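You operate a simulated robot arm through the tools that you are given. There is no shell and no other tool. Be economical: measure what you need, move in short steps, check, and stop when the job is done.

The job below is to be done with a simulated robot arm. You get a single attempt, and the scene is never put back.

## Task
Take the blue box from the top of the sand bench and put it on the teal bench. Then put the purple crate on the teal bench away on the bottom shelf of the steel shelving. Then open the centre left drawer, take the blue cartridge from the green tray on the cream cupboard and put it in the inside of the centre left drawer, then shut the drawer. Then open the low right drawer, take the filter from the inside of the low right drawer and put it on the purple tray and shut the drawer again. Keep to this order. Set down upright: blue cartridge.

It is judged by the outcome, as a careful person would: the job done as asked, and still so three seconds after it is handed in. It fails if anything else is knocked over, pushed out of place, dropped, spilled or broken.

## Robot
A 6-joint arm with a two-finger gripper on a trunk, on a base that drives. Base frame: it is fixed to the floor where the robot stands at the start and does not move with it; the origin is under the middle of the robot, x ahead of it, y to its left, z up; the surface under the hand at the start is at about z = 0.8. Lengths are in m, angles in rad, forces in N, time in s.
With the tool pointing down near the work surface it reaches from about 0.1 to 0.7 m from the robot's upright axis, wherever it stands. Its first joint turns from -2.897 to 2.897 rad. Places, roughly: blue box (13x7x6 cm) [0.6, 0.1, 0.8]; blue cartridge [-0.75, -3.75, 1]; bottom shelf of the steel shelving [8.3, -5.8, 0.3]; centre left drawer [-0.5, -3.7, 0.5]; filter [0, -3.75, 0.25]; inside of the centre left drawer [-0.5, -3.6, 0.4]; low right drawer [-0.1, -3.7, 0.2]; purple crate (39x22x13 cm) [-0.6, -2.6, 0.9]; purple tray (22x19x3 cm) [0.6, -0.6, 0.8]; teal bench [-0.5, -2.7, 0.9]. Payload 2.45 kg.
Tool frame: the origin (TCP) lies between the finger pads and is the grasp point; the fingertips stand 0.026 m ahead of it; z points along the fingers, y is the line along which they close. Largest opening 0.096 m; the body of the gripper starts 0.069 m behind the TCP.
Orientation is told as [roll, pitch, yaw] about the base's x, y, z axes, in that order, counted from this pose: with the fingers straight down and closing along the base's y, the tool's x points along the base's -x, its y along +y and its z along -z.

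## Interface
- The arm moves only by the tool play_rows. Its argument "moves" is a list of rows, each an object of numbers (a shift or turn left out is 0, a gripper value left out holds the last): "x", "y", "z": the shift along the base's x, y, z in m; "wx", "wy", "wz": the turn, a rotation vector about the base's x, y, z in rad; "gripper": the opening in per cent of the stroke, from 0 (shut) to 100 (fully open). In form: [{"x": .., "y": .., "z": .., "wx": .., "wy": .., "wz": .., "gripper": ..}, ...]. A call has 1 to 8 rows; each row shifts and turns the commanded pose from where the row before left it. A row lasts 0.2 s, in which the tool goes at most 0.05 m and 0.15 rad; a call with a longer step from one row to the next is refused whole, and so is a gripper value outside its range. A pose out of reach is approached as far as the arm can. The call stops where the force on the tool passes 40 N (or 10 N more than at its start, if that is more) or the arm is blocked; 0.2 s more then pass. Each finger halts on what it meets, pressing with about 43 N; the grip force reading is that of the motor and also rises with nothing between the fingers. The clock runs only during rows and for 0.2 s after the last one: add rows that do not move to give the fingers time. The reply holds the time, the measured pose of the TCP, the force on the tool along the base axes, the opening and the grip force, in the units named above and with some noise, with the torque about the TCP (base axes, N m) and any sound that the robot's microphone picked up.
- Cameras (640 x 400 px; columns grow to the right, rows downward): "scene" is now at [0.0189, 0.1055, 1.1523]; the picture's right is [-0.54, -0.84, 0.00], its down [-0.21, 0.14, -0.97] and it looks along [0.81, -0.53, -0.25] (base axes); focal length 296 px, centre (320, 200). "wrist" rides on the gripper at [0.082, 0.003, -0.098] in the tool frame; the picture's right is [-0.04, 1.00, 0.00], its down [-0.73, -0.03, -0.68] and it looks along [-0.68, -0.03, 0.73] (tool axes); focal length 256 px, centre (320, 200). There is no depth. A picture from a camera that has moved, and an enlarged one, comes with that camera's place and axes in the base frame and with its lens.
- get_image(camera): a new picture of that camera. No time passes.
- raise_lower(by): slides the trunk up (or, below 0, down) by that many m; the arm and the scene camera ride with it, the base frame stays. It gives what a move gives, with no picture.
- drive_base(legs): drives the robot by 1 to 6 legs, each [ahead, turn to the left] in m and rad, along the robot's own axes; the way and the turn of a leg run together, so that a leg with both is an arc; at most 1.5 m and 3.142 rad a leg. The arm and the cameras ride along, it lands a little off, and it stops where it bumps. It gives what a move gives.
- head_to(pan, tilt): turns the head with the scene camera to pan (to the left, within 2.705 rad either way) and tilt (down, from -0.506 to 1.204), counted from straight ahead of the robot. It gives what a move gives.
- inspect(camera, box): a new picture of the part [left, top, right, bottom] of that camera's present view, enlarged. No time passes.
- finish_job(): hands the job in; it is judged then, once.

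Work in short steps. Places have to be worked out from the pictures, the camera data and where the tool is seen: move nearer, look again, correct. Check each grasp and each placing, and mend what went wrong. You have 186 turns and 144 pictures in all, those below and enlarged ones among them. Open the gripper and draw the arm clear of the work before you hand the job in, unless the task says otherwise; then end with one line.

The tools are called as a command line: name --argument value ..., lists and objects as JSON in quotes. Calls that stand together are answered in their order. play_rows: Moves the arm, as the interface text tells. Its arguments: {"type":"object","properties":{"moves":{"type":"array"}},"required":["moves"]} The other tools are called the same way: raise_lower (by) slides the trunk up or down; drive_base (legs) drives the base; head_to (pan, tilt) turns the head that bears the scene camera; get_image (camera) takes a picture; inspect (camera, box) takes an enlarged picture of a part of a camera's view; finish_job () hands the job in.

At the start:

```text
time_s: 0.0
position: [0.4296, -0.1057, 1.0]
tool_rot: [0.001, -0.001, 0.003]
ft_force: [-0.3, 0.8, 0.4]
torque: [-0.01, -0.03, -0.01]
width: 0.0962
finger_force: 0.0
trunk travel left (down, up): [-0.15, 0.0]
robot x, y, heading: [-0.0022, -0.0025, -0.001]
head pan, tilt: [-0.576, 0.257]
```

scene: 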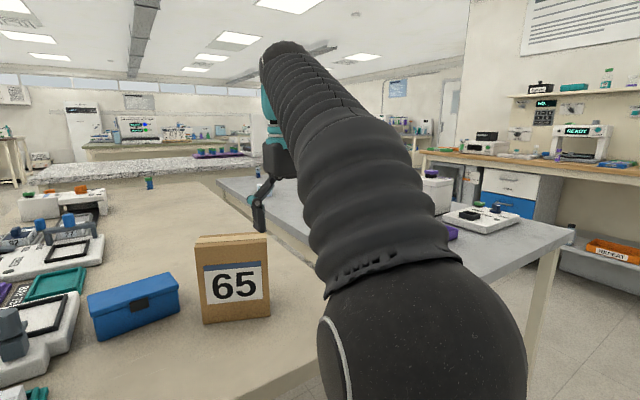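
wrist: 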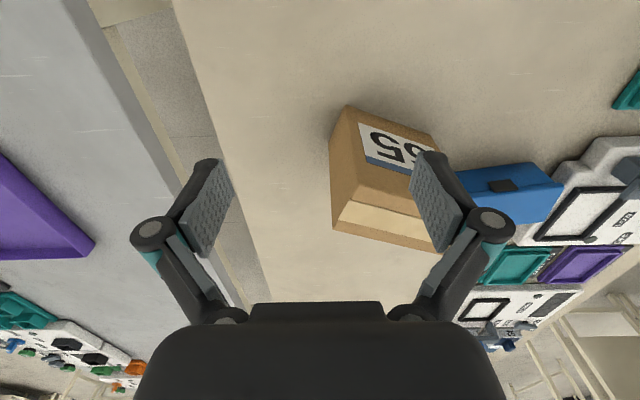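

I'll look closely at the blue box and the surroundings first.

inspect --camera "wrist" --box '[320, 80, 640, 280]'

head_to --pan 0.2 --tilt 0.7

get_image --camera "scene"

```text
2.00 times, centred on (480, 180) of wrist
camera zoom: at [0.3498, -0.1021, 1.0975], right [0.04, 1.0, 0.0], down [0.73, -0.03, 0.68], along [0.68, -0.02, -0.73], focal length 512 px, centre (0, 240)
```

zoom: 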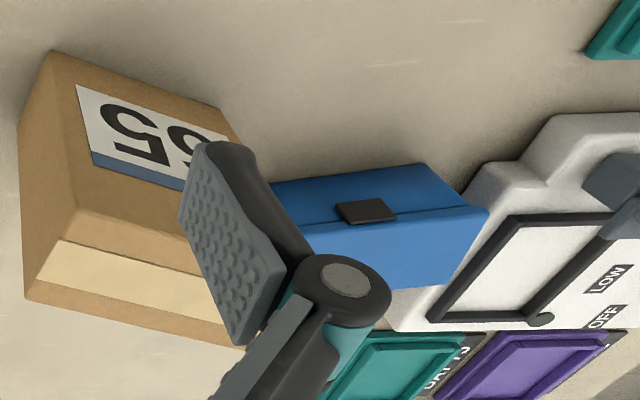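

```text
time_s: 1.1
position: [0.4297, -0.1072, 1.0001]
tool_rot: [0.0, 0.002, 0.003]
ft_force: [-0.6, -1.0, 0.2]
torque: [0.0, 0.0, -0.04]
width: 0.0961
finger_force: 0.1
trunk travel left (down, up): [-0.15, 0.0]
robot x, y, heading: [-0.0013, -0.005, 0.001]
head pan, tilt: [0.201, 0.7]
```

```text
140 pictures are left
camera scene: at [0.0238, 0.1732, 1.1122], right [0.2, -0.98, 0.0], down [-0.63, -0.13, -0.77], along [0.75, 0.15, -0.64], focal length 296 px, centre (320, 200)
```

scene: 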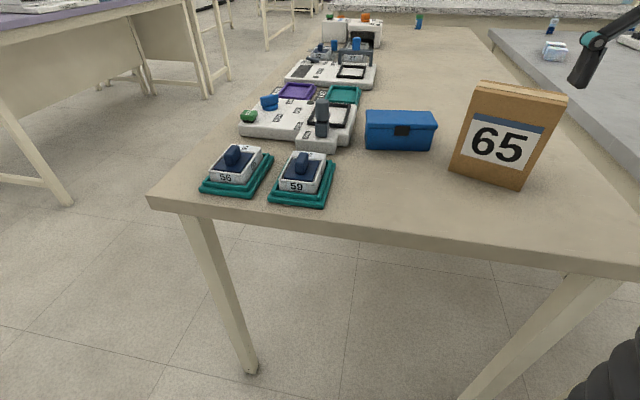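

The blue box centre comes out near (0.611, 0.129), with its long axis roughly along y (yaw about +0.14). The brown box beside it is about 0.96 high. I raise the hand, then turn it by -1.43 while moving over the blue box.

play_rows --moves '[{"z": 0.04}, {"z": 0.02, "wz": -0.14}, {"x": 0.02, "y": 0.03, "wz": -0.145}, {"x": 0.02, "y": 0.035, "wz": -0.145}, {"x": 0.02, "y": 0.035, "wz": -0.145}, {"x": 0.02, "y": 0.035, "wz": -0.145}, {"x": 0.02, "y": 0.03, "wz": -0.145}, {"x": 0.02, "y": 0.03, "wz": -0.145}]'

play_rows --moves '[{"x": 0.02, "y": 0.02, "wz": -0.14}, {"x": 0.02, "y": 0.01, "wz": -0.14}, {"x": 0.021, "y": 0.011, "wz": -0.14}, {}]'

get_image --camera "wrist"

get_image --camera "scene"

```text
time_s: 2.9
position: [0.539, 0.088, 0.9821]
tool_rot: [0.005, -0.002, -1.008]
ft_force: [-0.3, -0.1, 0.0]
torque: [0.02, 0.0, -0.01]
width: 0.0958
finger_force: 0.0
out of reach, approached as far as the arm can: row 1, 2, 4, 5, 6, 7, 8
trunk travel left (down, up): [-0.15, 0.0]
robot x, y, heading: [-0.0011, -0.0065, 0.001]
head pan, tilt: [0.201, 0.7]
```

```text
time_s: 3.9
position: [0.5864, 0.1258, 0.9544]
tool_rot: [0.006, 0.0, -1.428]
ft_force: [0.4, 0.2, -1.0]
torque: [0.0, -0.02, -0.03]
width: 0.0962
finger_force: 0.0
out of reach, approached as far as the arm can: row 1, 2, 3
trunk travel left (down, up): [-0.15, 0.0]
robot x, y, heading: [0.0018, 0.0043, -0.002]
head pan, tilt: [0.201, 0.7]
```

```text
139 pictures are left
camera wrist: at [0.5793, 0.2079, 1.0526], right [0.99, 0.1, 0.0], down [0.07, -0.73, 0.68], along [0.07, -0.67, -0.73], focal length 256 px, centre (320, 200)
```

wrist: 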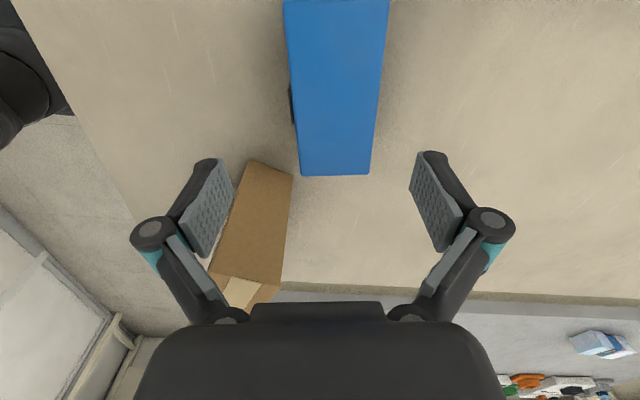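

```text
138 pictures are left
camera scene: at [0.0238, 0.1734, 1.1122], right [0.2, -0.98, 0.0], down [-0.63, -0.13, -0.76], along [0.75, 0.15, -0.64], focal length 296 px, centre (320, 200)
```

scene: 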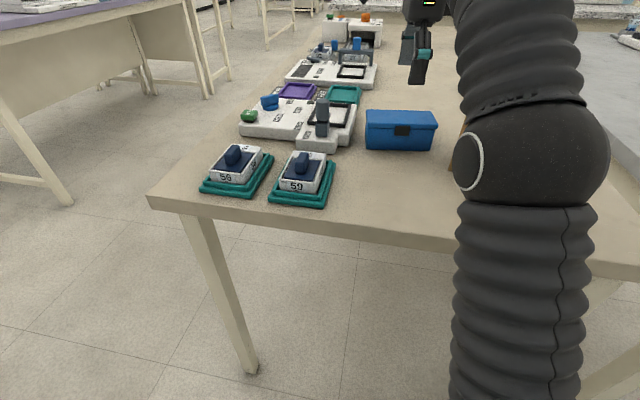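

The wrist view puts the box centre at about (0.602, 0.129), and the hand's yaw agrees with it. Part of the last move was out of reach, so I make a small descent to see how the commanded pose tracks.

play_rows --moves '[{"z": -0.02}, {}]'

```text
time_s: 4.5
position: [0.5862, 0.1257, 0.9353]
tool_rot: [0.003, -0.001, -1.426]
ft_force: [-0.3, 0.4, -0.3]
torque: [0.0, 0.01, 0.01]
width: 0.0958
finger_force: 0.0
trunk travel left (down, up): [-0.15, 0.0]
robot x, y, heading: [-0.0017, -0.0009, -0.001]
head pan, tilt: [0.201, 0.7]
```

Commands start from the achieved pose. I centre on the box and descend.

play_rows --moves '[{"x": 0.015, "y": 0.003, "z": -0.02}, {"z": -0.03}, {"z": -0.03}, {"z": -0.025}, {}]'

get_image --camera "wrist"

```text
time_s: 5.7
position: [0.6007, 0.1283, 0.829]
tool_rot: [0.002, 0.0, -1.428]
ft_force: [-0.6, 0.8, -0.4]
torque: [0.0, -0.01, 0.02]
width: 0.0959
finger_force: 0.2
trunk travel left (down, up): [-0.15, 0.0]
robot x, y, heading: [0.001, -0.0029, -0.003]
head pan, tilt: [0.201, 0.7]
```

```text
137 pictures are left
camera wrist: at [0.5936, 0.211, 0.9273], right [0.99, 0.1, 0.0], down [0.08, -0.73, 0.68], along [0.07, -0.68, -0.73], focal length 256 px, centre (320, 200)
```

wrist: 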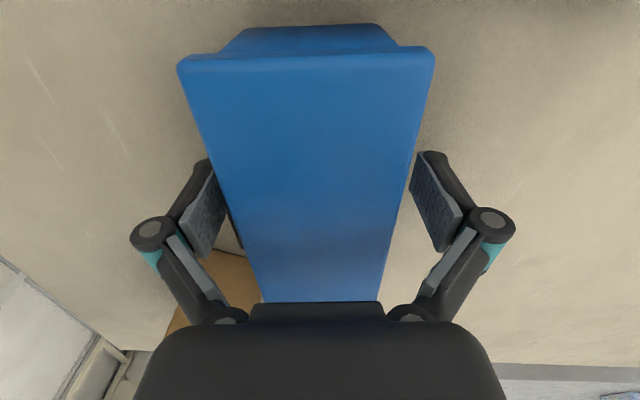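

The fingers straddle the box well, so I close and lift a little.

play_rows --moves '[{"gripper": 0}, {}, {}, {"z": 0.03}, {"z": 0.04}, {"z": 0.03}, {}]'

get_image --camera "wrist"

```text
time_s: 7.3
position: [0.5989, 0.1294, 0.9285]
tool_rot: [0.001, 0.001, -1.427]
ft_force: [0.9, 0.0, -1.5]
torque: [0.02, 0.01, 0.01]
width: 0.0613
finger_force: 42.7
trunk travel left (down, up): [-0.15, 0.0]
robot x, y, heading: [-0.0002, -0.001, 0.002]
head pan, tilt: [0.201, 0.7]
```

```text
136 pictures are left
camera wrist: at [0.5924, 0.2111, 1.028], right [0.99, 0.1, 0.0], down [0.08, -0.73, 0.68], along [0.07, -0.68, -0.73], focal length 256 px, centre (320, 200)
```

wrist: 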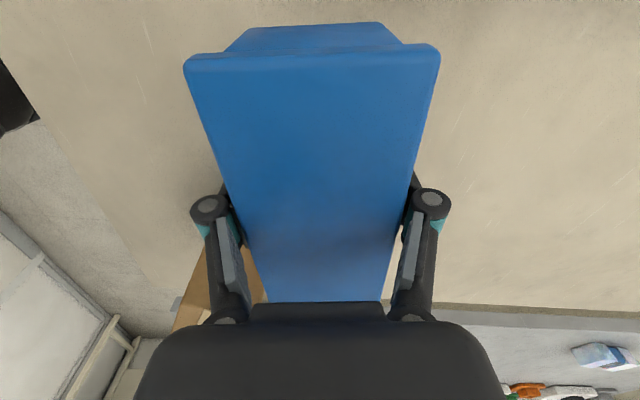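

The box is held (width 0.061). I raise it and draw it in towards the body, away from the bench.

play_rows --moves '[{"z": 0.025}, {"x": -0.03, "z": 0.03}, {"x": -0.045, "z": 0.015}, {"x": -0.045, "z": 0.015}, {"x": -0.045, "z": 0.01}, {"x": -0.045, "z": 0.01}, {"x": -0.04, "y": -0.01}, {}]'

head_to --pan -1.6 --tilt 0.25

get_image --camera "scene"

head_to --pan -2.4 --tilt 0.25

get_image --camera "scene"

```text
time_s: 9.1
position: [0.341, 0.1165, 1.0097]
tool_rot: [0.0, -0.001, -1.424]
ft_force: [0.3, -0.2, -1.3]
torque: [0.01, -0.02, 0.01]
width: 0.0613
finger_force: 43.5
out of reach, approached as far as the arm can: row 1, 2, 6
trunk travel left (down, up): [-0.15, 0.0]
robot x, y, heading: [-0.0036, 0.0015, 0.004]
head pan, tilt: [0.201, 0.7]
```

```text
time_s: 10.9
position: [0.3414, 0.1178, 1.0115]
tool_rot: [0.0, -0.001, -1.427]
ft_force: [0.5, 0.3, -1.7]
torque: [-0.01, 0.0, 0.01]
width: 0.0612
finger_force: 43.4
trunk travel left (down, up): [-0.15, 0.0]
robot x, y, heading: [0.0025, -0.0006, 0.003]
head pan, tilt: [-1.6, 0.25]
```

```text
135 pictures are left
camera scene: at [-0.0622, 0.0631, 1.153], right [-1.0, 0.03, 0.0], down [0.01, 0.25, -0.97], along [-0.03, -0.97, -0.25], focal length 296 px, centre (320, 200)
```

scene: 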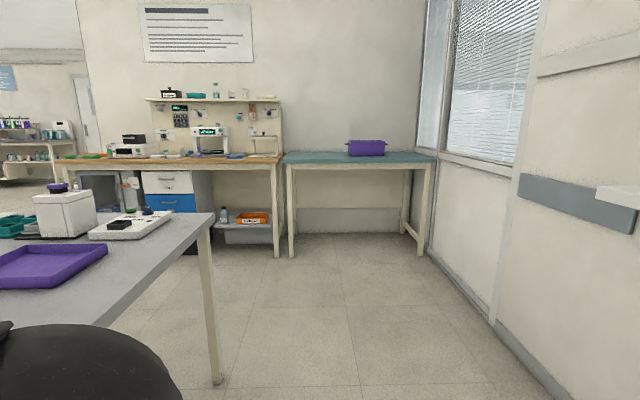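

```text
time_s: 12.1
position: [0.3423, 0.119, 1.0107]
tool_rot: [0.001, -0.001, -1.425]
ft_force: [0.7, 0.5, -1.1]
torque: [0.01, 0.05, 0.0]
width: 0.0612
finger_force: 42.4
trunk travel left (down, up): [-0.15, 0.0]
robot x, y, heading: [0.0017, -0.0013, 0.002]
head pan, tilt: [-2.4, 0.25]
```

```text
134 pictures are left
camera scene: at [-0.1283, 0.0933, 1.153], right [-0.68, 0.74, 0.0], down [0.18, 0.17, -0.97], along [-0.71, -0.66, -0.25], focal length 296 px, centre (320, 200)
```

scene: 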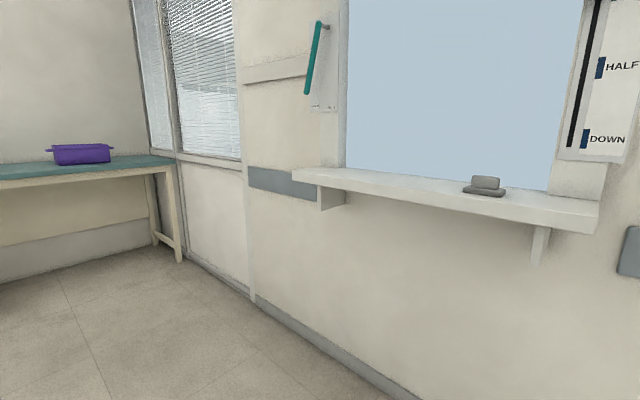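

The teal bench's front edge is near y=-2.35 with its top at z≈0.85, and the crate stands at its right part. I back away from the sand bench, turn right and drive towards the teal bench, stopping short to look.

drive_base --legs '[[-0.3, 0], [0, -1.571], [1.5, 0]]'

head_to --pan -0.2 --tilt 0.4

get_image --camera "scene"

```text
time_s: 24.9
position: [-0.1687, -1.8339, 1.0103]
tool_rot: [0.002, 0.001, -2.979]
ft_force: [-0.4, 0.5, -1.5]
torque: [0.03, -0.02, -0.02]
width: 0.0611
finger_force: 43.4
trunk travel left (down, up): [-0.15, 0.0]
robot x, y, heading: [-0.2976, -1.4929, -1.554]
head pan, tilt: [-2.4, 0.25]
```

```text
time_s: 27.0
position: [-0.1694, -1.8334, 1.0105]
tool_rot: [0.002, 0.0, -2.981]
ft_force: [-0.2, 0.3, -0.4]
torque: [0.01, -0.03, 0.0]
width: 0.0608
finger_force: 42.4
trunk travel left (down, up): [-0.15, 0.0]
robot x, y, heading: [-0.297, -1.495, -1.556]
head pan, tilt: [-0.201, 0.4]
```

```text
133 pictures are left
camera scene: at [-0.1538, -1.5223, 1.139], right [-0.98, 0.18, 0.0], down [0.07, 0.38, -0.92], along [-0.17, -0.91, -0.39], focal length 296 px, centre (320, 200)
```

scene: 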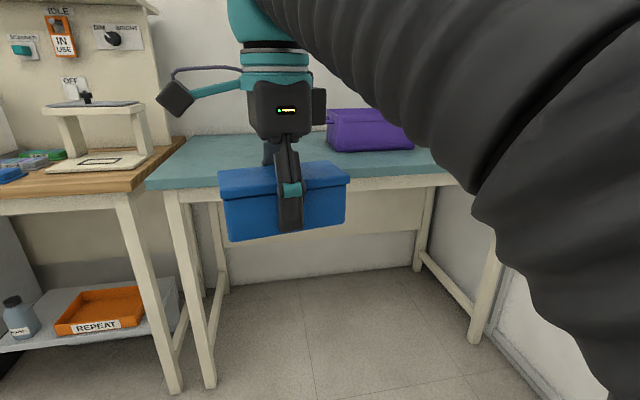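

The bench's front left corner is near (0.17, -2.37). I'll set the box near (-0.05, -2.5), away from the crate. First I drive 0.4 m closer.

drive_base --legs '[[0.4, -0.015]]'

head_to --pan -0.1 --tilt 0.7

get_image --camera "scene"

get_image --camera "wrist"

```text
time_s: 29.5
position: [-0.1703, -2.2326, 1.012]
tool_rot: [0.001, 0.0, -2.996]
ft_force: [0.1, 0.9, -2.2]
torque: [-0.03, -0.02, 0.03]
width: 0.0614
finger_force: 43.0
trunk travel left (down, up): [-0.15, 0.0]
robot x, y, heading: [-0.2912, -1.89, -1.571]
head pan, tilt: [-0.201, 0.4]
```

```text
time_s: 30.3
position: [-0.1707, -2.2334, 1.0102]
tool_rot: [0.002, 0.0, -2.998]
ft_force: [-0.2, -0.3, -0.9]
torque: [-0.03, -0.04, -0.02]
width: 0.0614
finger_force: 42.8
trunk travel left (down, up): [-0.15, 0.0]
robot x, y, heading: [-0.2917, -1.892, -1.566]
head pan, tilt: [-0.099, 0.7]
```

```text
132 pictures are left
camera scene: at [-0.1407, -1.9159, 1.1122], right [-1.0, 0.1, 0.0], down [0.06, 0.64, -0.77], along [-0.08, -0.76, -0.64], focal length 296 px, centre (320, 200)
```

scene: 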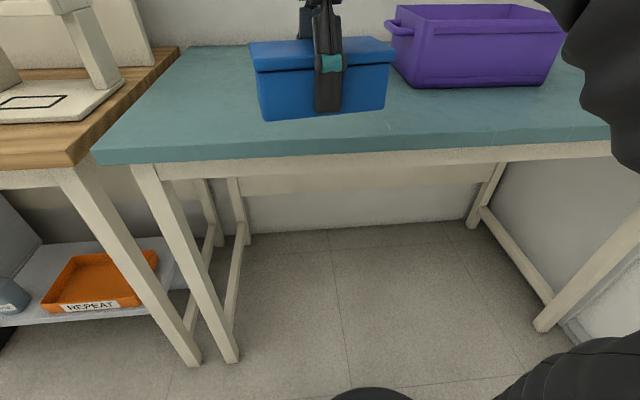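

```text
131 pictures are left
camera wrist: at [-0.0885, -2.2235, 1.1079], right [0.11, -0.99, 0.0], down [-0.73, -0.08, 0.68], along [-0.68, -0.07, -0.73], focal length 256 px, centre (320, 200)
```

wrist: 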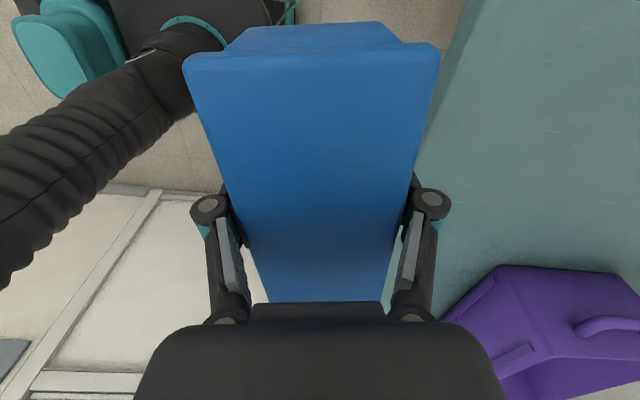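

The bench edge is at y≈-2.39. The crate body's near side is at y≈-2.64 with x from -0.43 to -0.82, and it has end handles. I extend over to (-0.05, -2.52) and then lower.

play_rows --moves '[{"x": 0.015, "y": -0.04}, {"x": 0.02, "y": -0.04}, {"x": 0.02, "y": -0.04}, {"x": 0.02, "y": -0.04}, {"x": 0.02, "y": -0.04}, {"x": 0.02, "y": -0.04}, {"x": 0.005, "y": -0.047}, {}]'

play_rows --moves '[{"z": -0.03}, {"z": -0.03}, {"z": -0.015}, {}]'

get_image --camera "scene"

```text
time_s: 32.1
position: [-0.0689, -2.4845, 0.932]
tool_rot: [0.005, 0.001, -2.994]
ft_force: [0.2, -0.6, -0.3]
torque: [0.0, -0.03, -0.02]
width: 0.061
finger_force: 42.5
out of reach, approached as far as the arm can: row 3, 4, 5, 6, 7
trunk travel left (down, up): [-0.15, 0.0]
robot x, y, heading: [-0.29, -1.8938, -1.567]
head pan, tilt: [-0.099, 0.7]
```

```text
time_s: 32.6
position: [-0.069, -2.4812, 0.9029]
tool_rot: [0.025, 0.006, -2.997]
ft_force: [-0.8, 2.0, 26.4]
torque: [1.01, 0.31, 0.0]
width: 0.0612
finger_force: 42.8
trunk travel left (down, up): [-0.15, 0.0]
robot x, y, heading: [-0.2897, -1.8943, -1.568]
head pan, tilt: [-0.099, 0.7]
stopped in row 2: the force on the tool passed its limit at 82 N (the readings are from after the stop); the commanded pose is now the measured one
```

```text
130 pictures are left
camera scene: at [-0.1411, -1.9149, 1.1126], right [-1.0, 0.1, 0.0], down [0.06, 0.64, -0.77], along [-0.07, -0.76, -0.64], focal length 296 px, centre (320, 200)
```

scene: 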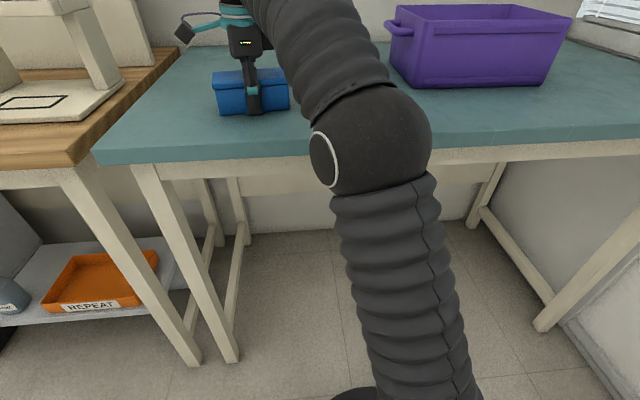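

The box touched down at TCP 0.903, so the bench top is at about 0.873. I release and lift straight up.

play_rows --moves '[{"z": 0.002}, {"gripper": 100}, {}, {}, {"z": 0.02}, {"z": 0.03}, {"z": 0.03, "y": 0.02}, {"y": 0.04, "z": 0.02}]'

get_image --camera "wrist"

```text
time_s: 34.4
position: [-0.0742, -2.4115, 0.9802]
tool_rot: [0.023, 0.007, -2.997]
ft_force: [0.8, -1.1, -0.9]
torque: [0.08, 0.02, 0.0]
width: 0.096
finger_force: 0.1
out of reach, approached as far as the arm can: row 6, 7
trunk travel left (down, up): [-0.15, 0.0]
robot x, y, heading: [-0.2896, -1.8921, -1.569]
head pan, tilt: [-0.099, 0.7]
```

```text
129 pictures are left
camera wrist: at [0.0067, -2.3996, 1.0775], right [0.1, -0.99, 0.02], down [-0.74, -0.06, 0.67], along [-0.67, -0.09, -0.74], focal length 256 px, centre (320, 200)
```

wrist: 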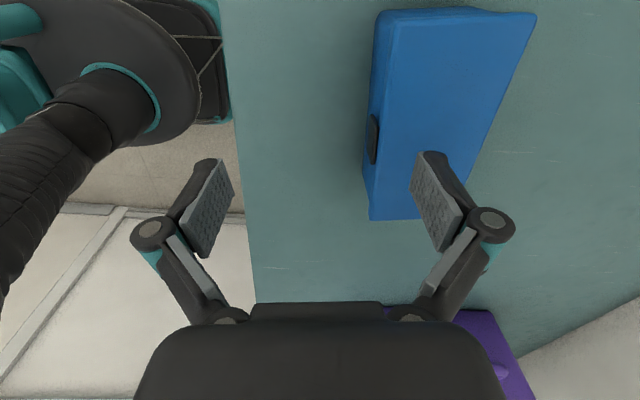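

The blue box is upright on the bench. I retract the arm and move the base in front of the crate.

play_rows --moves '[{"y": 0.04, "z": 0.02}, {"y": 0.045, "z": 0.01, "wx": -0.02}, {"y": 0.045, "x": -0.03}, {"y": 0.045, "x": -0.04}, {"x": -0.05}, {"x": -0.05}, {"x": -0.03}, {}]'

drive_base --legs '[[-0.4, 0], [0, -0.55], [0.5, 0], [0, 0.55]]'

head_to --pan 0.0 --tilt 0.5

get_image --camera "scene"

get_image --camera "wrist"

```text
refused: row 3 steps farther than a row can; nothing moved
```

```text
time_s: 42.5
position: [-0.3511, -2.4411, 0.9802]
tool_rot: [0.025, 0.006, -3.016]
ft_force: [-0.1, -0.9, 0.8]
torque: [-0.02, 0.02, -0.02]
width: 0.096
finger_force: 0.1
trunk travel left (down, up): [-0.15, 0.0]
robot x, y, heading: [-0.5555, -1.9174, -1.587]
head pan, tilt: [-0.099, 0.7]
```

```text
time_s: 43.2
position: [-0.3508, -2.44, 0.9793]
tool_rot: [0.025, 0.006, -3.016]
ft_force: [0.2, -0.2, 0.2]
torque: [0.01, 0.05, 0.02]
width: 0.096
finger_force: 0.0
trunk travel left (down, up): [-0.15, 0.0]
robot x, y, heading: [-0.5562, -1.9218, -1.587]
head pan, tilt: [0.0, 0.499]
```

```text
128 pictures are left
camera scene: at [-0.3985, -1.9506, 1.1298], right [-1.0, 0.02, 0.0], down [0.01, 0.48, -0.88], along [-0.02, -0.88, -0.48], focal length 296 px, centre (320, 200)
```

scene: 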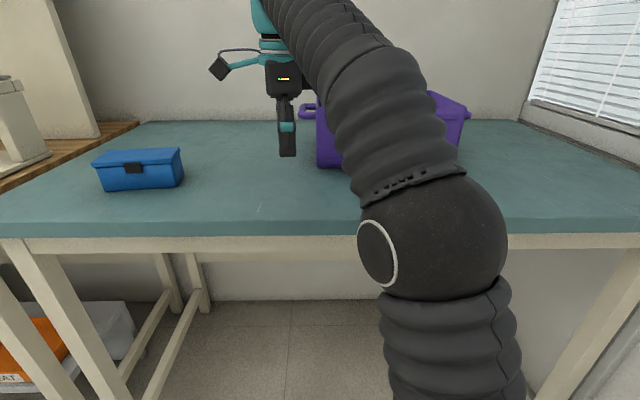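

```text
127 pictures are left
camera wrist: at [-0.269, -2.4295, 1.0784], right [0.09, -1.0, 0.02], down [-0.74, -0.05, 0.67], along [-0.67, -0.08, -0.74], focal length 256 px, centre (320, 200)
```

wrist: 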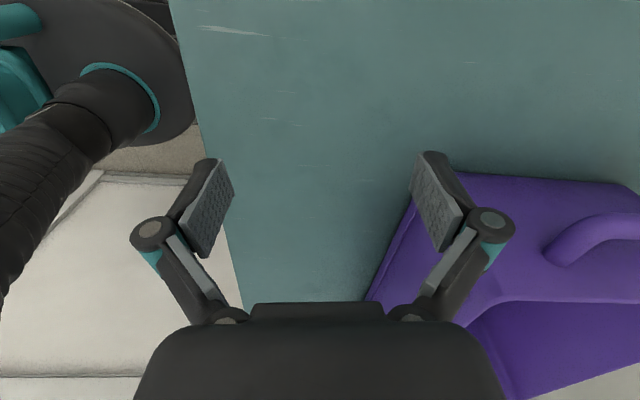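

The arm stays clear of everything. I retract it so the scene camera can see the whole crate.

play_rows --moves '[{"y": 0.04, "z": 0.01, "wx": -0.02}, {"y": 0.045, "z": 0.01}, {"y": 0.045}, {"y": 0.045}, {"x": 0.04}, {"x": 0.04}, {"x": 0.04}, {}]'

inspect --camera "scene" --box '[240, 40, 560, 240]'

```text
time_s: 45.0
position: [-0.2307, -2.2633, 1.0003]
tool_rot: [0.044, 0.003, -3.016]
ft_force: [0.0, -0.4, 0.3]
torque: [0.02, -0.01, 0.0]
width: 0.0964
finger_force: 0.1
trunk travel left (down, up): [-0.15, 0.0]
robot x, y, heading: [-0.5597, -1.9161, -1.588]
head pan, tilt: [0.0, 0.499]
```

```text
2.00 times, centred on (400, 140) of scene
camera zoom: at [-0.3984, -1.9505, 1.1299], right [-1.0, 0.02, 0.0], down [0.01, 0.48, -0.88], along [-0.02, -0.88, -0.48], focal length 593 px, centre (160, 320)
```

zoom: 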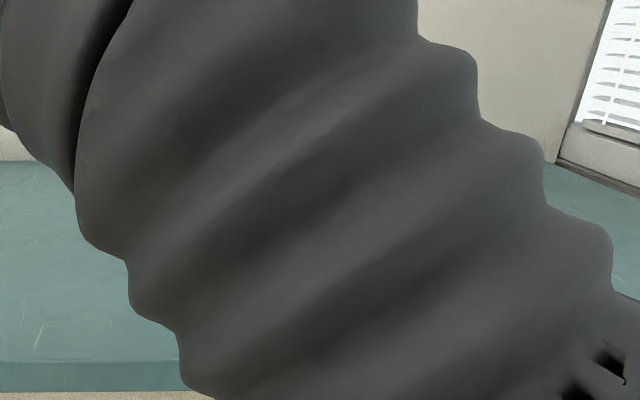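

The arm now blocks the head camera, so I check the wrist view instead.

get_image --camera "wrist"

play_rows --moves '[{"x": -0.05}, {"x": -0.05}, {"x": -0.05}, {"x": -0.05, "wz": 0.1}, {"x": -0.05, "wz": 0.1}, {"x": -0.05, "wz": 0.1}, {"x": -0.05, "wz": 0.1}, {"x": -0.05, "wz": 0.1}]'

get_image --camera "scene"

get_image --camera "wrist"

```text
125 pictures are left
camera wrist: at [-0.1497, -2.2518, 1.0977], right [0.09, -1.0, 0.04], down [-0.74, -0.03, 0.67], along [-0.67, -0.09, -0.74], focal length 256 px, centre (320, 200)
```

wrist: 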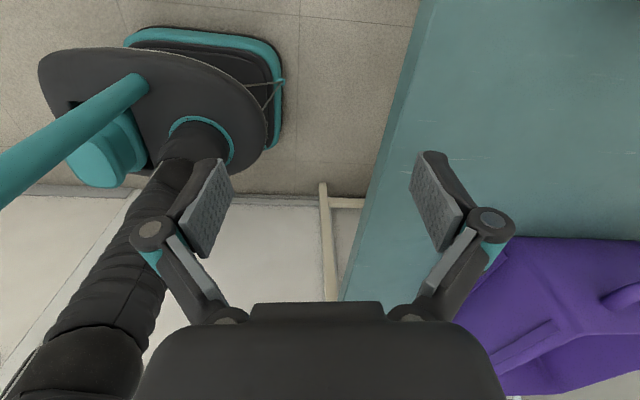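

```text
time_s: 46.8
position: [-0.6313, -2.2653, 1.0015]
tool_rot: [0.044, 0.004, -2.513]
ft_force: [0.0, 0.5, 0.3]
torque: [-0.01, 0.05, -0.01]
width: 0.0962
finger_force: 0.1
trunk travel left (down, up): [-0.15, 0.0]
robot x, y, heading: [-0.5552, -1.9154, -1.589]
head pan, tilt: [0.0, 0.499]
```

```text
124 pictures are left
camera scene: at [-0.3983, -1.9504, 1.1298], right [-1.0, 0.02, 0.0], down [0.01, 0.48, -0.88], along [-0.02, -0.88, -0.48], focal length 296 px, centre (320, 200)
```

scene: 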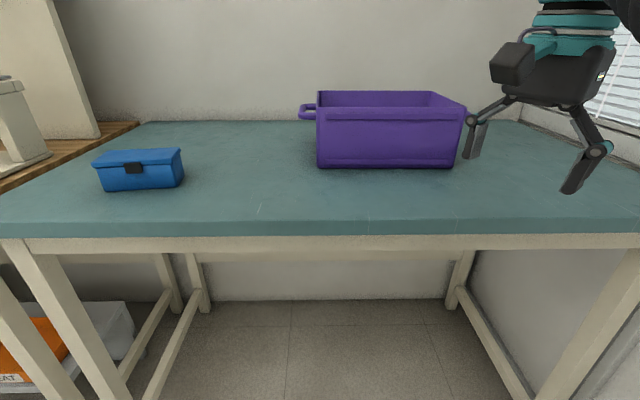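

```text
123 pictures are left
camera wrist: at [-0.5653, -2.2162, 1.0999], right [0.55, -0.83, 0.04], down [-0.63, -0.38, 0.67], along [-0.54, -0.4, -0.74], focal length 256 px, centre (320, 200)
```

wrist: 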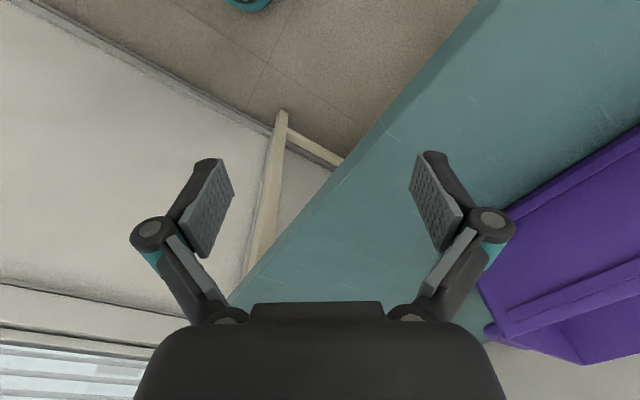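

inspect --camera "scene" --box '[280, 75, 480, 200]'

```text
3.20 times, centred on (380, 138) of scene
camera zoom: at [-0.3983, -1.9504, 1.1298], right [-1.0, 0.02, 0.0], down [0.01, 0.48, -0.88], along [-0.02, -0.88, -0.48], focal length 948 px, centre (128, 400)
```

zoom: 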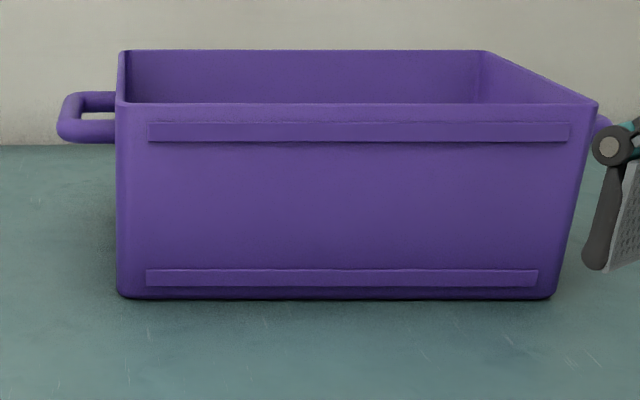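

The crate is open and thin-walled, with its rim at z≈1.006, near wall at y≈-2.575 and centre x≈-0.56. Straight down I can't get the fingers over the rim at this distance, so I'll close in and enter with the tool tilted forward. First comes a 0.115 m drive and squaring up the hand.

drive_base --legs '[[0.115, 0.017]]'

play_rows --moves '[{"wz": -0.13}, {"wz": -0.13}, {"wz": -0.13}, {"wz": -0.13}, {"wz": -0.12}, {"wx": -0.13}, {"wx": -0.13}, {}]'

get_image --camera "scene"

```text
time_s: 48.0
position: [-0.6271, -2.3849, 1.003]
tool_rot: [0.043, 0.003, -2.497]
ft_force: [0.2, 0.1, -0.2]
torque: [-0.01, 0.0, 0.04]
width: 0.0959
finger_force: 0.1
trunk travel left (down, up): [-0.15, 0.0]
robot x, y, heading: [-0.5544, -2.0314, -1.566]
head pan, tilt: [0.0, 0.499]
```

```text
time_s: 49.9
position: [-0.6264, -2.3818, 1.0025]
tool_rot: [0.304, 0.003, -3.135]
ft_force: [-0.4, 0.0, 0.7]
torque: [0.0, 0.0, 0.06]
width: 0.0958
finger_force: 0.0
trunk travel left (down, up): [-0.15, 0.0]
robot x, y, heading: [-0.555, -2.0309, -1.569]
head pan, tilt: [0.0, 0.499]
```

```text
121 pictures are left
camera scene: at [-0.3991, -2.0634, 1.1299], right [-1.0, 0.0, 0.0], down [0.0, 0.48, -0.88], along [0.0, -0.88, -0.48], focal length 296 px, centre (320, 200)
```

scene: 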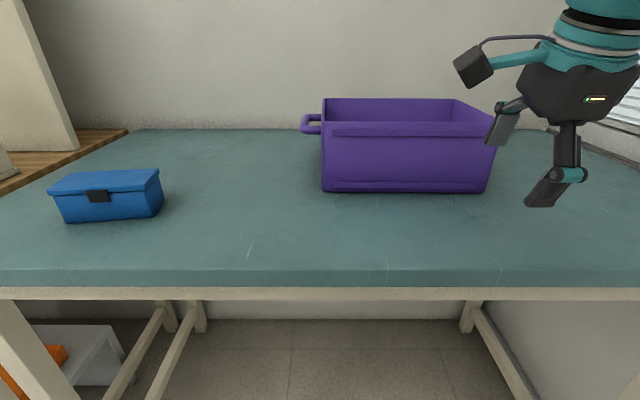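

Tilting forward puts the inner finger higher, as wanted. I tilt a bit more (to about 0.5 rad), raise, and move over the wall at x≈-0.557.

play_rows --moves '[{"wx": -0.1, "z": 0.02}, {"wx": -0.1, "z": 0.02, "x": 0.02}, {"x": 0.045}, {"y": -0.04}, {"y": -0.04}, {"y": -0.03}, {}]'

get_image --camera "scene"

get_image --camera "wrist"

```text
time_s: 51.5
position: [-0.5604, -2.4925, 1.042]
tool_rot: [0.505, 0.002, -3.137]
ft_force: [-0.6, 0.6, -1.3]
torque: [0.04, -0.02, 0.01]
width: 0.0961
finger_force: 0.0
trunk travel left (down, up): [-0.15, 0.0]
robot x, y, heading: [-0.5565, -2.0342, -1.571]
head pan, tilt: [0.0, 0.499]
```

```text
120 pictures are left
camera scene: at [-0.3991, -2.0632, 1.1299], right [-1.0, 0.0, 0.0], down [0.0, 0.48, -0.88], along [0.0, -0.88, -0.48], focal length 296 px, centre (320, 200)
```

scene: 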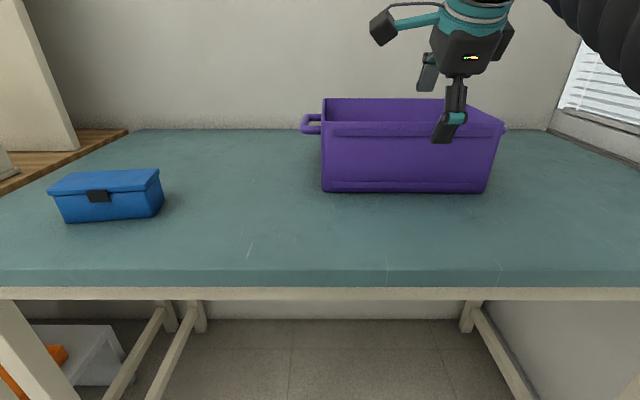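

```text
119 pictures are left
camera wrist: at [-0.4777, -2.4466, 1.1294], right [-0.04, -0.88, 0.48], down [-0.74, 0.35, 0.58], along [-0.68, -0.33, -0.66], focal length 256 px, centre (320, 200)
```

wrist: 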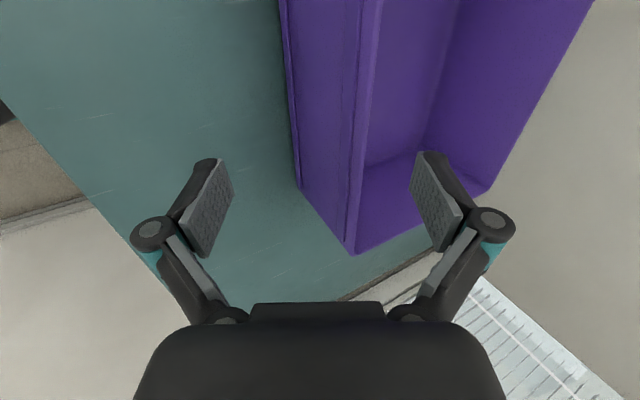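

The wall's rim is at y≈-2.54. I move over it, lower, and straighten the tool to vertical around it.

play_rows --moves '[{"y": -0.048}, {"z": -0.03}, {"z": -0.015, "wx": 0.12}, {"z": -0.015, "wx": 0.12}, {"wx": 0.12}, {"wx": 0.12}, {}]'

get_image --camera "wrist"

get_image --camera "scene"

```text
time_s: 53.0
position: [-0.5627, -2.5416, 0.9816]
tool_rot: [0.022, 0.005, -3.139]
ft_force: [0.1, -0.9, -0.2]
torque: [-0.02, 0.0, -0.03]
width: 0.096
finger_force: 0.1
trunk travel left (down, up): [-0.15, 0.0]
robot x, y, heading: [-0.5565, -2.0343, -1.571]
head pan, tilt: [0.0, 0.499]
```

```text
118 pictures are left
camera wrist: at [-0.4793, -2.5406, 1.0802], right [-0.04, -1.0, 0.02], down [-0.74, 0.04, 0.68], along [-0.68, 0.01, -0.74], focal length 256 px, centre (320, 200)
```

wrist: 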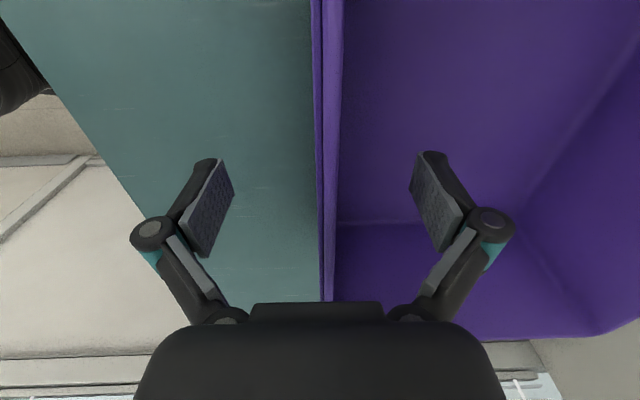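

```text
117 pictures are left
camera scene: at [-0.3991, -2.0633, 1.1299], right [-1.0, 0.0, 0.0], down [0.0, 0.48, -0.88], along [0.0, -0.88, -0.48], focal length 296 px, centre (320, 200)
```

scene: 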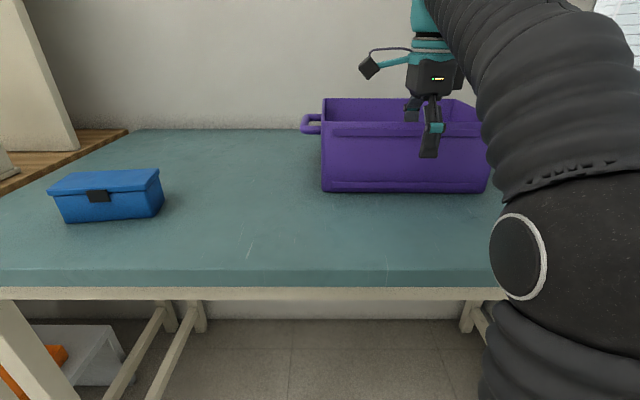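

The wall sits centred between the fingers, so I close on it.

play_rows --moves '[{"x": 0.006, "gripper": 0}, {}, {}, {}, {"z": 0.006}, {}]'

get_image --camera "wrist"

```text
time_s: 54.5
position: [-0.5555, -2.5414, 0.9887]
tool_rot: [0.022, 0.002, -3.139]
ft_force: [0.4, 0.4, -7.8]
torque: [0.85, 0.04, 0.0]
width: 0.0059
finger_force: 33.4
trunk travel left (down, up): [-0.15, 0.0]
robot x, y, heading: [-0.5567, -2.0355, -1.576]
head pan, tilt: [0.0, 0.499]
```

```text
116 pictures are left
camera wrist: at [-0.4728, -2.5409, 1.0859], right [-0.04, -1.0, 0.02], down [-0.74, 0.04, 0.68], along [-0.68, 0.01, -0.74], focal length 256 px, centre (320, 200)
```

wrist: 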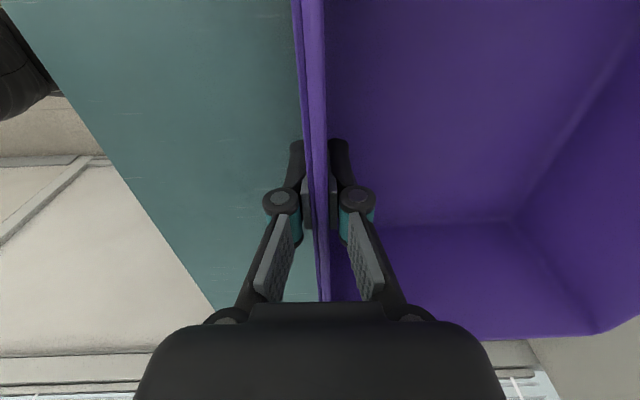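

The tool reads 7.8 N and 0.85 N·m, so the crate (about 0.8 kg) is already carried without visible droop. I draw it towards me, rising as reach allows.

play_rows --moves '[{"y": 0.01, "z": 0.005}, {"y": 0.015, "z": 0.008}, {"y": 0.02, "z": 0.01}, {"y": 0.02, "z": 0.01}, {"y": 0.02, "z": 0.01}, {}]'

get_image --camera "scene"

```text
time_s: 55.9
position: [-0.5569, -2.4543, 1.0181]
tool_rot: [0.028, 0.004, -3.136]
ft_force: [-0.5, 0.0, -8.9]
torque: [0.89, 0.03, -0.01]
width: 0.0059
finger_force: 33.8
out of reach, approached as far as the arm can: row 4, 5
trunk travel left (down, up): [-0.15, 0.0]
robot x, y, heading: [-0.5572, -2.0344, -1.569]
head pan, tilt: [0.0, 0.499]
```

```text
115 pictures are left
camera scene: at [-0.3991, -2.0637, 1.1299], right [-1.0, 0.0, 0.0], down [0.0, 0.48, -0.88], along [0.0, -0.88, -0.48], focal length 296 px, centre (320, 200)
```

scene: 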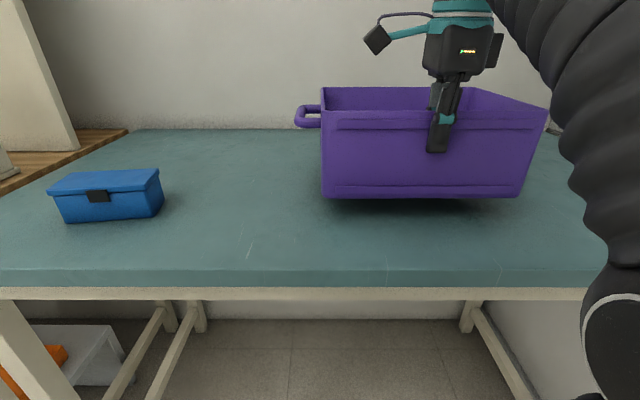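

The crate hangs level. I draw it in slightly, back off from the bench, and look along the aisle in the +x direction.

play_rows --moves '[{"y": 0.02, "z": 0.008}, {"y": 0.02, "z": 0.008}, {"y": 0.02}, {}]'

drive_base --legs '[[-0.35, 0]]'

head_to --pan 1.4 --tilt 0.25

get_image --camera "scene"

```text
time_s: 56.9
position: [-0.5562, -2.3952, 1.0192]
tool_rot: [0.029, 0.003, -3.137]
ft_force: [0.0, 0.7, -8.0]
torque: [0.81, 0.08, 0.0]
width: 0.0059
finger_force: 33.8
out of reach, approached as far as the arm can: row 1, 2
trunk travel left (down, up): [-0.15, 0.0]
robot x, y, heading: [-0.5567, -2.0314, -1.571]
head pan, tilt: [0.0, 0.499]
```

```text
time_s: 59.1
position: [-0.555, -2.0428, 1.0196]
tool_rot: [0.029, 0.004, -3.134]
ft_force: [0.7, 0.9, -7.7]
torque: [0.84, 0.07, 0.0]
width: 0.0061
finger_force: 33.8
trunk travel left (down, up): [-0.15, 0.0]
robot x, y, heading: [-0.5566, -1.6804, -1.571]
head pan, tilt: [0.0, 0.499]
```

```text
time_s: 60.7
position: [-0.5552, -2.0424, 1.0185]
tool_rot: [0.03, 0.005, -3.135]
ft_force: [0.2, 0.4, -8.2]
torque: [0.84, 0.06, 0.01]
width: 0.0061
finger_force: 33.7
trunk travel left (down, up): [-0.15, 0.0]
robot x, y, heading: [-0.558, -1.6802, -1.572]
head pan, tilt: [1.4, 0.25]
```

```text
114 pictures are left
camera scene: at [-0.3075, -1.6359, 1.153], right [-0.17, -0.99, 0.0], down [-0.24, 0.04, -0.97], along [0.96, -0.16, -0.25], focal length 296 px, centre (320, 200)
```

scene: 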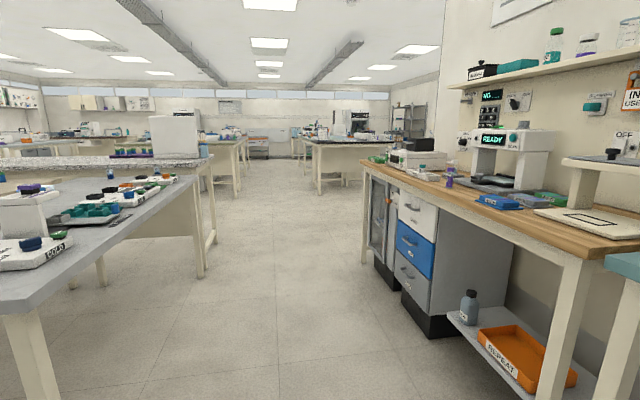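

The steel shelving appears at the far right (around column 405). I zoom in on it to plan the route.

inspect --camera "scene" --box '[240, 80, 480, 230]'

```text
2.67 times, centred on (360, 155) of scene
camera zoom: at [-0.3075, -1.6359, 1.153], right [-0.17, -0.99, 0.0], down [-0.24, 0.04, -0.97], along [0.96, -0.16, -0.25], focal length 790 px, centre (213, 320)
```

zoom: 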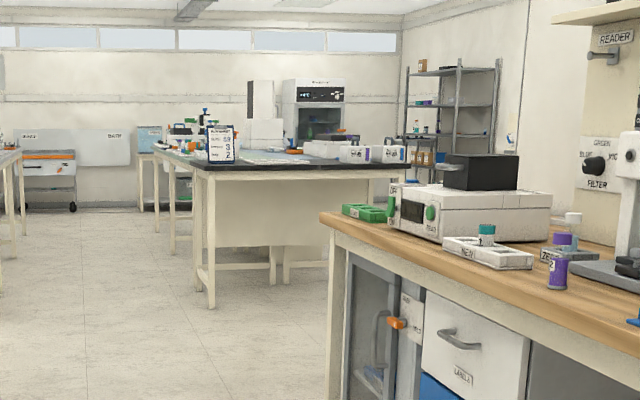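

The aisle is clear. I turn left and drive 1.5 m along it, then look again.

drive_base --legs '[[0, 1.571], [1.5, 0], [1.0, 0]]'

head_to --pan -0.6 --tilt 0.2

get_image --camera "scene"

```text
time_s: 76.7
position: [2.2966, -1.6608, 1.0192]
tool_rot: [0.029, 0.003, -1.553]
ft_force: [0.0, 0.0, -8.0]
torque: [-0.04, 0.83, 0.02]
width: 0.0061
finger_force: 33.6
trunk travel left (down, up): [-0.15, 0.0]
robot x, y, heading: [1.9362, -1.6664, 0.013]
head pan, tilt: [1.4, 0.25]
```

```text
time_s: 78.6
position: [2.2978, -1.6601, 1.0193]
tool_rot: [0.029, 0.002, -1.554]
ft_force: [-0.2, 0.2, -7.0]
torque: [-0.06, 0.85, 0.0]
width: 0.0061
finger_force: 33.7
trunk travel left (down, up): [-0.15, 0.0]
robot x, y, heading: [1.9365, -1.6662, 0.013]
head pan, tilt: [-0.6, 0.201]
```

```text
112 pictures are left
camera scene: at [1.9513, -1.5607, 1.1576], right [-0.55, -0.83, 0.0], down [-0.17, 0.11, -0.98], along [0.82, -0.54, -0.2], focal length 296 px, centre (320, 200)
```

scene: 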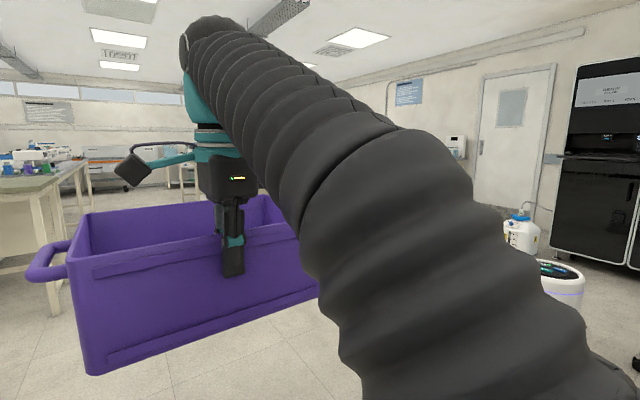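

The arm blocks the middle, so I look further right and towards straight ahead.

head_to --pan -1.5 --tilt 0.3

get_image --camera "scene"

head_to --pan 0.1 --tilt 0.2

get_image --camera "scene"

```text
time_s: 79.8
position: [2.2976, -1.6596, 1.0191]
tool_rot: [0.028, 0.004, -1.553]
ft_force: [0.9, 0.3, -7.8]
torque: [-0.08, 0.86, 0.0]
width: 0.0062
finger_force: 33.5
trunk travel left (down, up): [-0.15, 0.0]
robot x, y, heading: [1.9333, -1.6668, 0.01]
head pan, tilt: [-1.499, 0.3]
```

```text
111 pictures are left
camera scene: at [1.8816, -1.6021, 1.1483], right [-1.0, -0.08, 0.0], down [-0.03, 0.29, -0.96], along [0.08, -0.95, -0.3], focal length 296 px, centre (320, 200)
```

scene: 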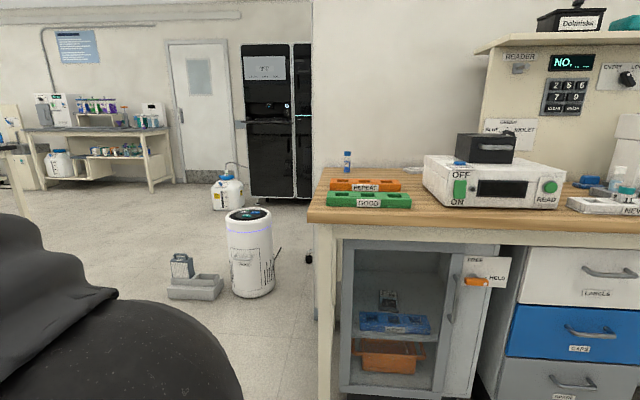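

```text
time_s: 81.5
position: [2.2967, -1.6607, 1.0192]
tool_rot: [0.027, 0.003, -1.554]
ft_force: [0.0, -0.5, -7.4]
torque: [-0.06, 0.8, -0.02]
width: 0.0061
finger_force: 34.4
trunk travel left (down, up): [-0.15, 0.0]
robot x, y, heading: [1.9369, -1.6658, 0.014]
head pan, tilt: [0.099, 0.201]
```

```text
110 pictures are left
camera scene: at [1.9663, -1.4987, 1.1575], right [0.11, -0.99, 0.0], down [-0.2, -0.02, -0.98], along [0.97, 0.11, -0.2], focal length 296 px, centre (320, 200)
```

scene: 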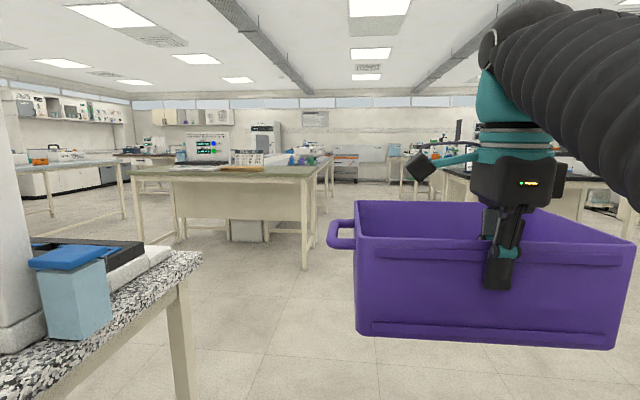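

The white drum and grey caddy stand on the floor around (2.4–2.9, -3.2), and the island's corner is near (4.5, -2.4). I go forward to x≈3.55, turn right and pass between them, with an interim look.

drive_base --legs '[[1.5, -0.013], [0.12, 0], [0, -1.52]]'

head_to --pan 0.3 --tilt 0.25

get_image --camera "scene"

head_to --pan -1.2 --tilt 0.3

get_image --camera "scene"

```text
time_s: 93.5
position: [3.5913, -2.0121, 1.0182]
tool_rot: [0.029, 0.004, -3.087]
ft_force: [0.3, -0.5, -7.9]
torque: [0.84, 0.09, 0.03]
width: 0.0061
finger_force: 33.9
trunk travel left (down, up): [-0.15, 0.0]
robot x, y, heading: [3.5717, -1.649, -1.524]
head pan, tilt: [0.099, 0.201]
```

```text
time_s: 94.3
position: [3.5902, -2.0127, 1.0194]
tool_rot: [0.027, 0.003, -3.087]
ft_force: [-0.3, -0.2, -7.9]
torque: [0.84, 0.06, 0.0]
width: 0.0062
finger_force: 33.9
trunk travel left (down, up): [-0.15, 0.0]
robot x, y, heading: [3.5698, -1.6512, -1.519]
head pan, tilt: [0.3, 0.25]
```

```text
109 pictures are left
camera scene: at [3.758, -1.6704, 1.153], right [-0.94, -0.34, 0.0], down [-0.08, 0.23, -0.97], along [0.33, -0.91, -0.25], focal length 296 px, centre (320, 200)
```

scene: 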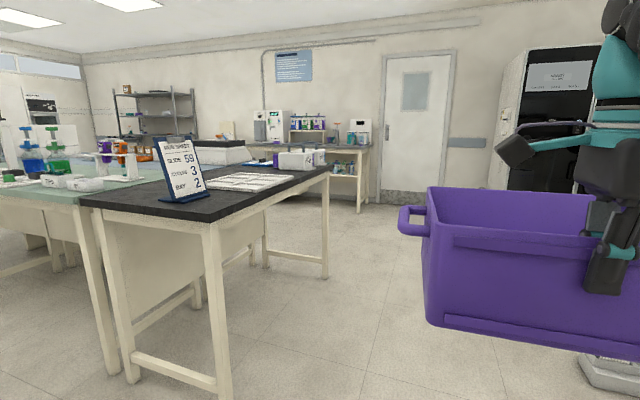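

```text
time_s: 95.9
position: [3.5908, -2.0137, 1.0195]
tool_rot: [0.028, 0.003, -3.088]
ft_force: [0.4, -0.1, -6.9]
torque: [0.86, 0.08, 0.02]
width: 0.0059
finger_force: 33.5
trunk travel left (down, up): [-0.15, 0.0]
robot x, y, heading: [3.5742, -1.6513, -1.52]
head pan, tilt: [-1.201, 0.3]
```

```text
108 pictures are left
camera scene: at [3.6408, -1.6208, 1.1483], right [-0.41, 0.91, 0.0], down [0.27, 0.12, -0.96], along [-0.87, -0.39, -0.3], focal length 296 px, centre (320, 200)
```

scene: 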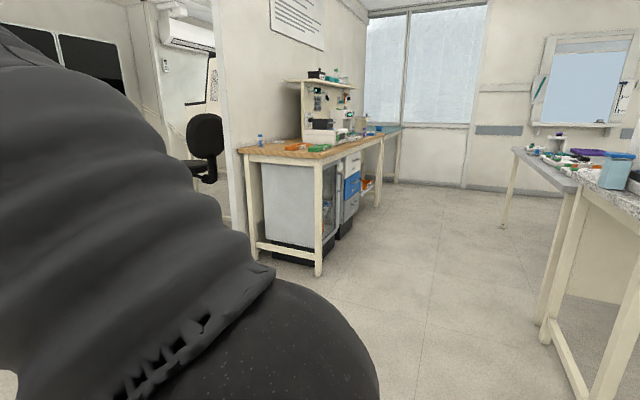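

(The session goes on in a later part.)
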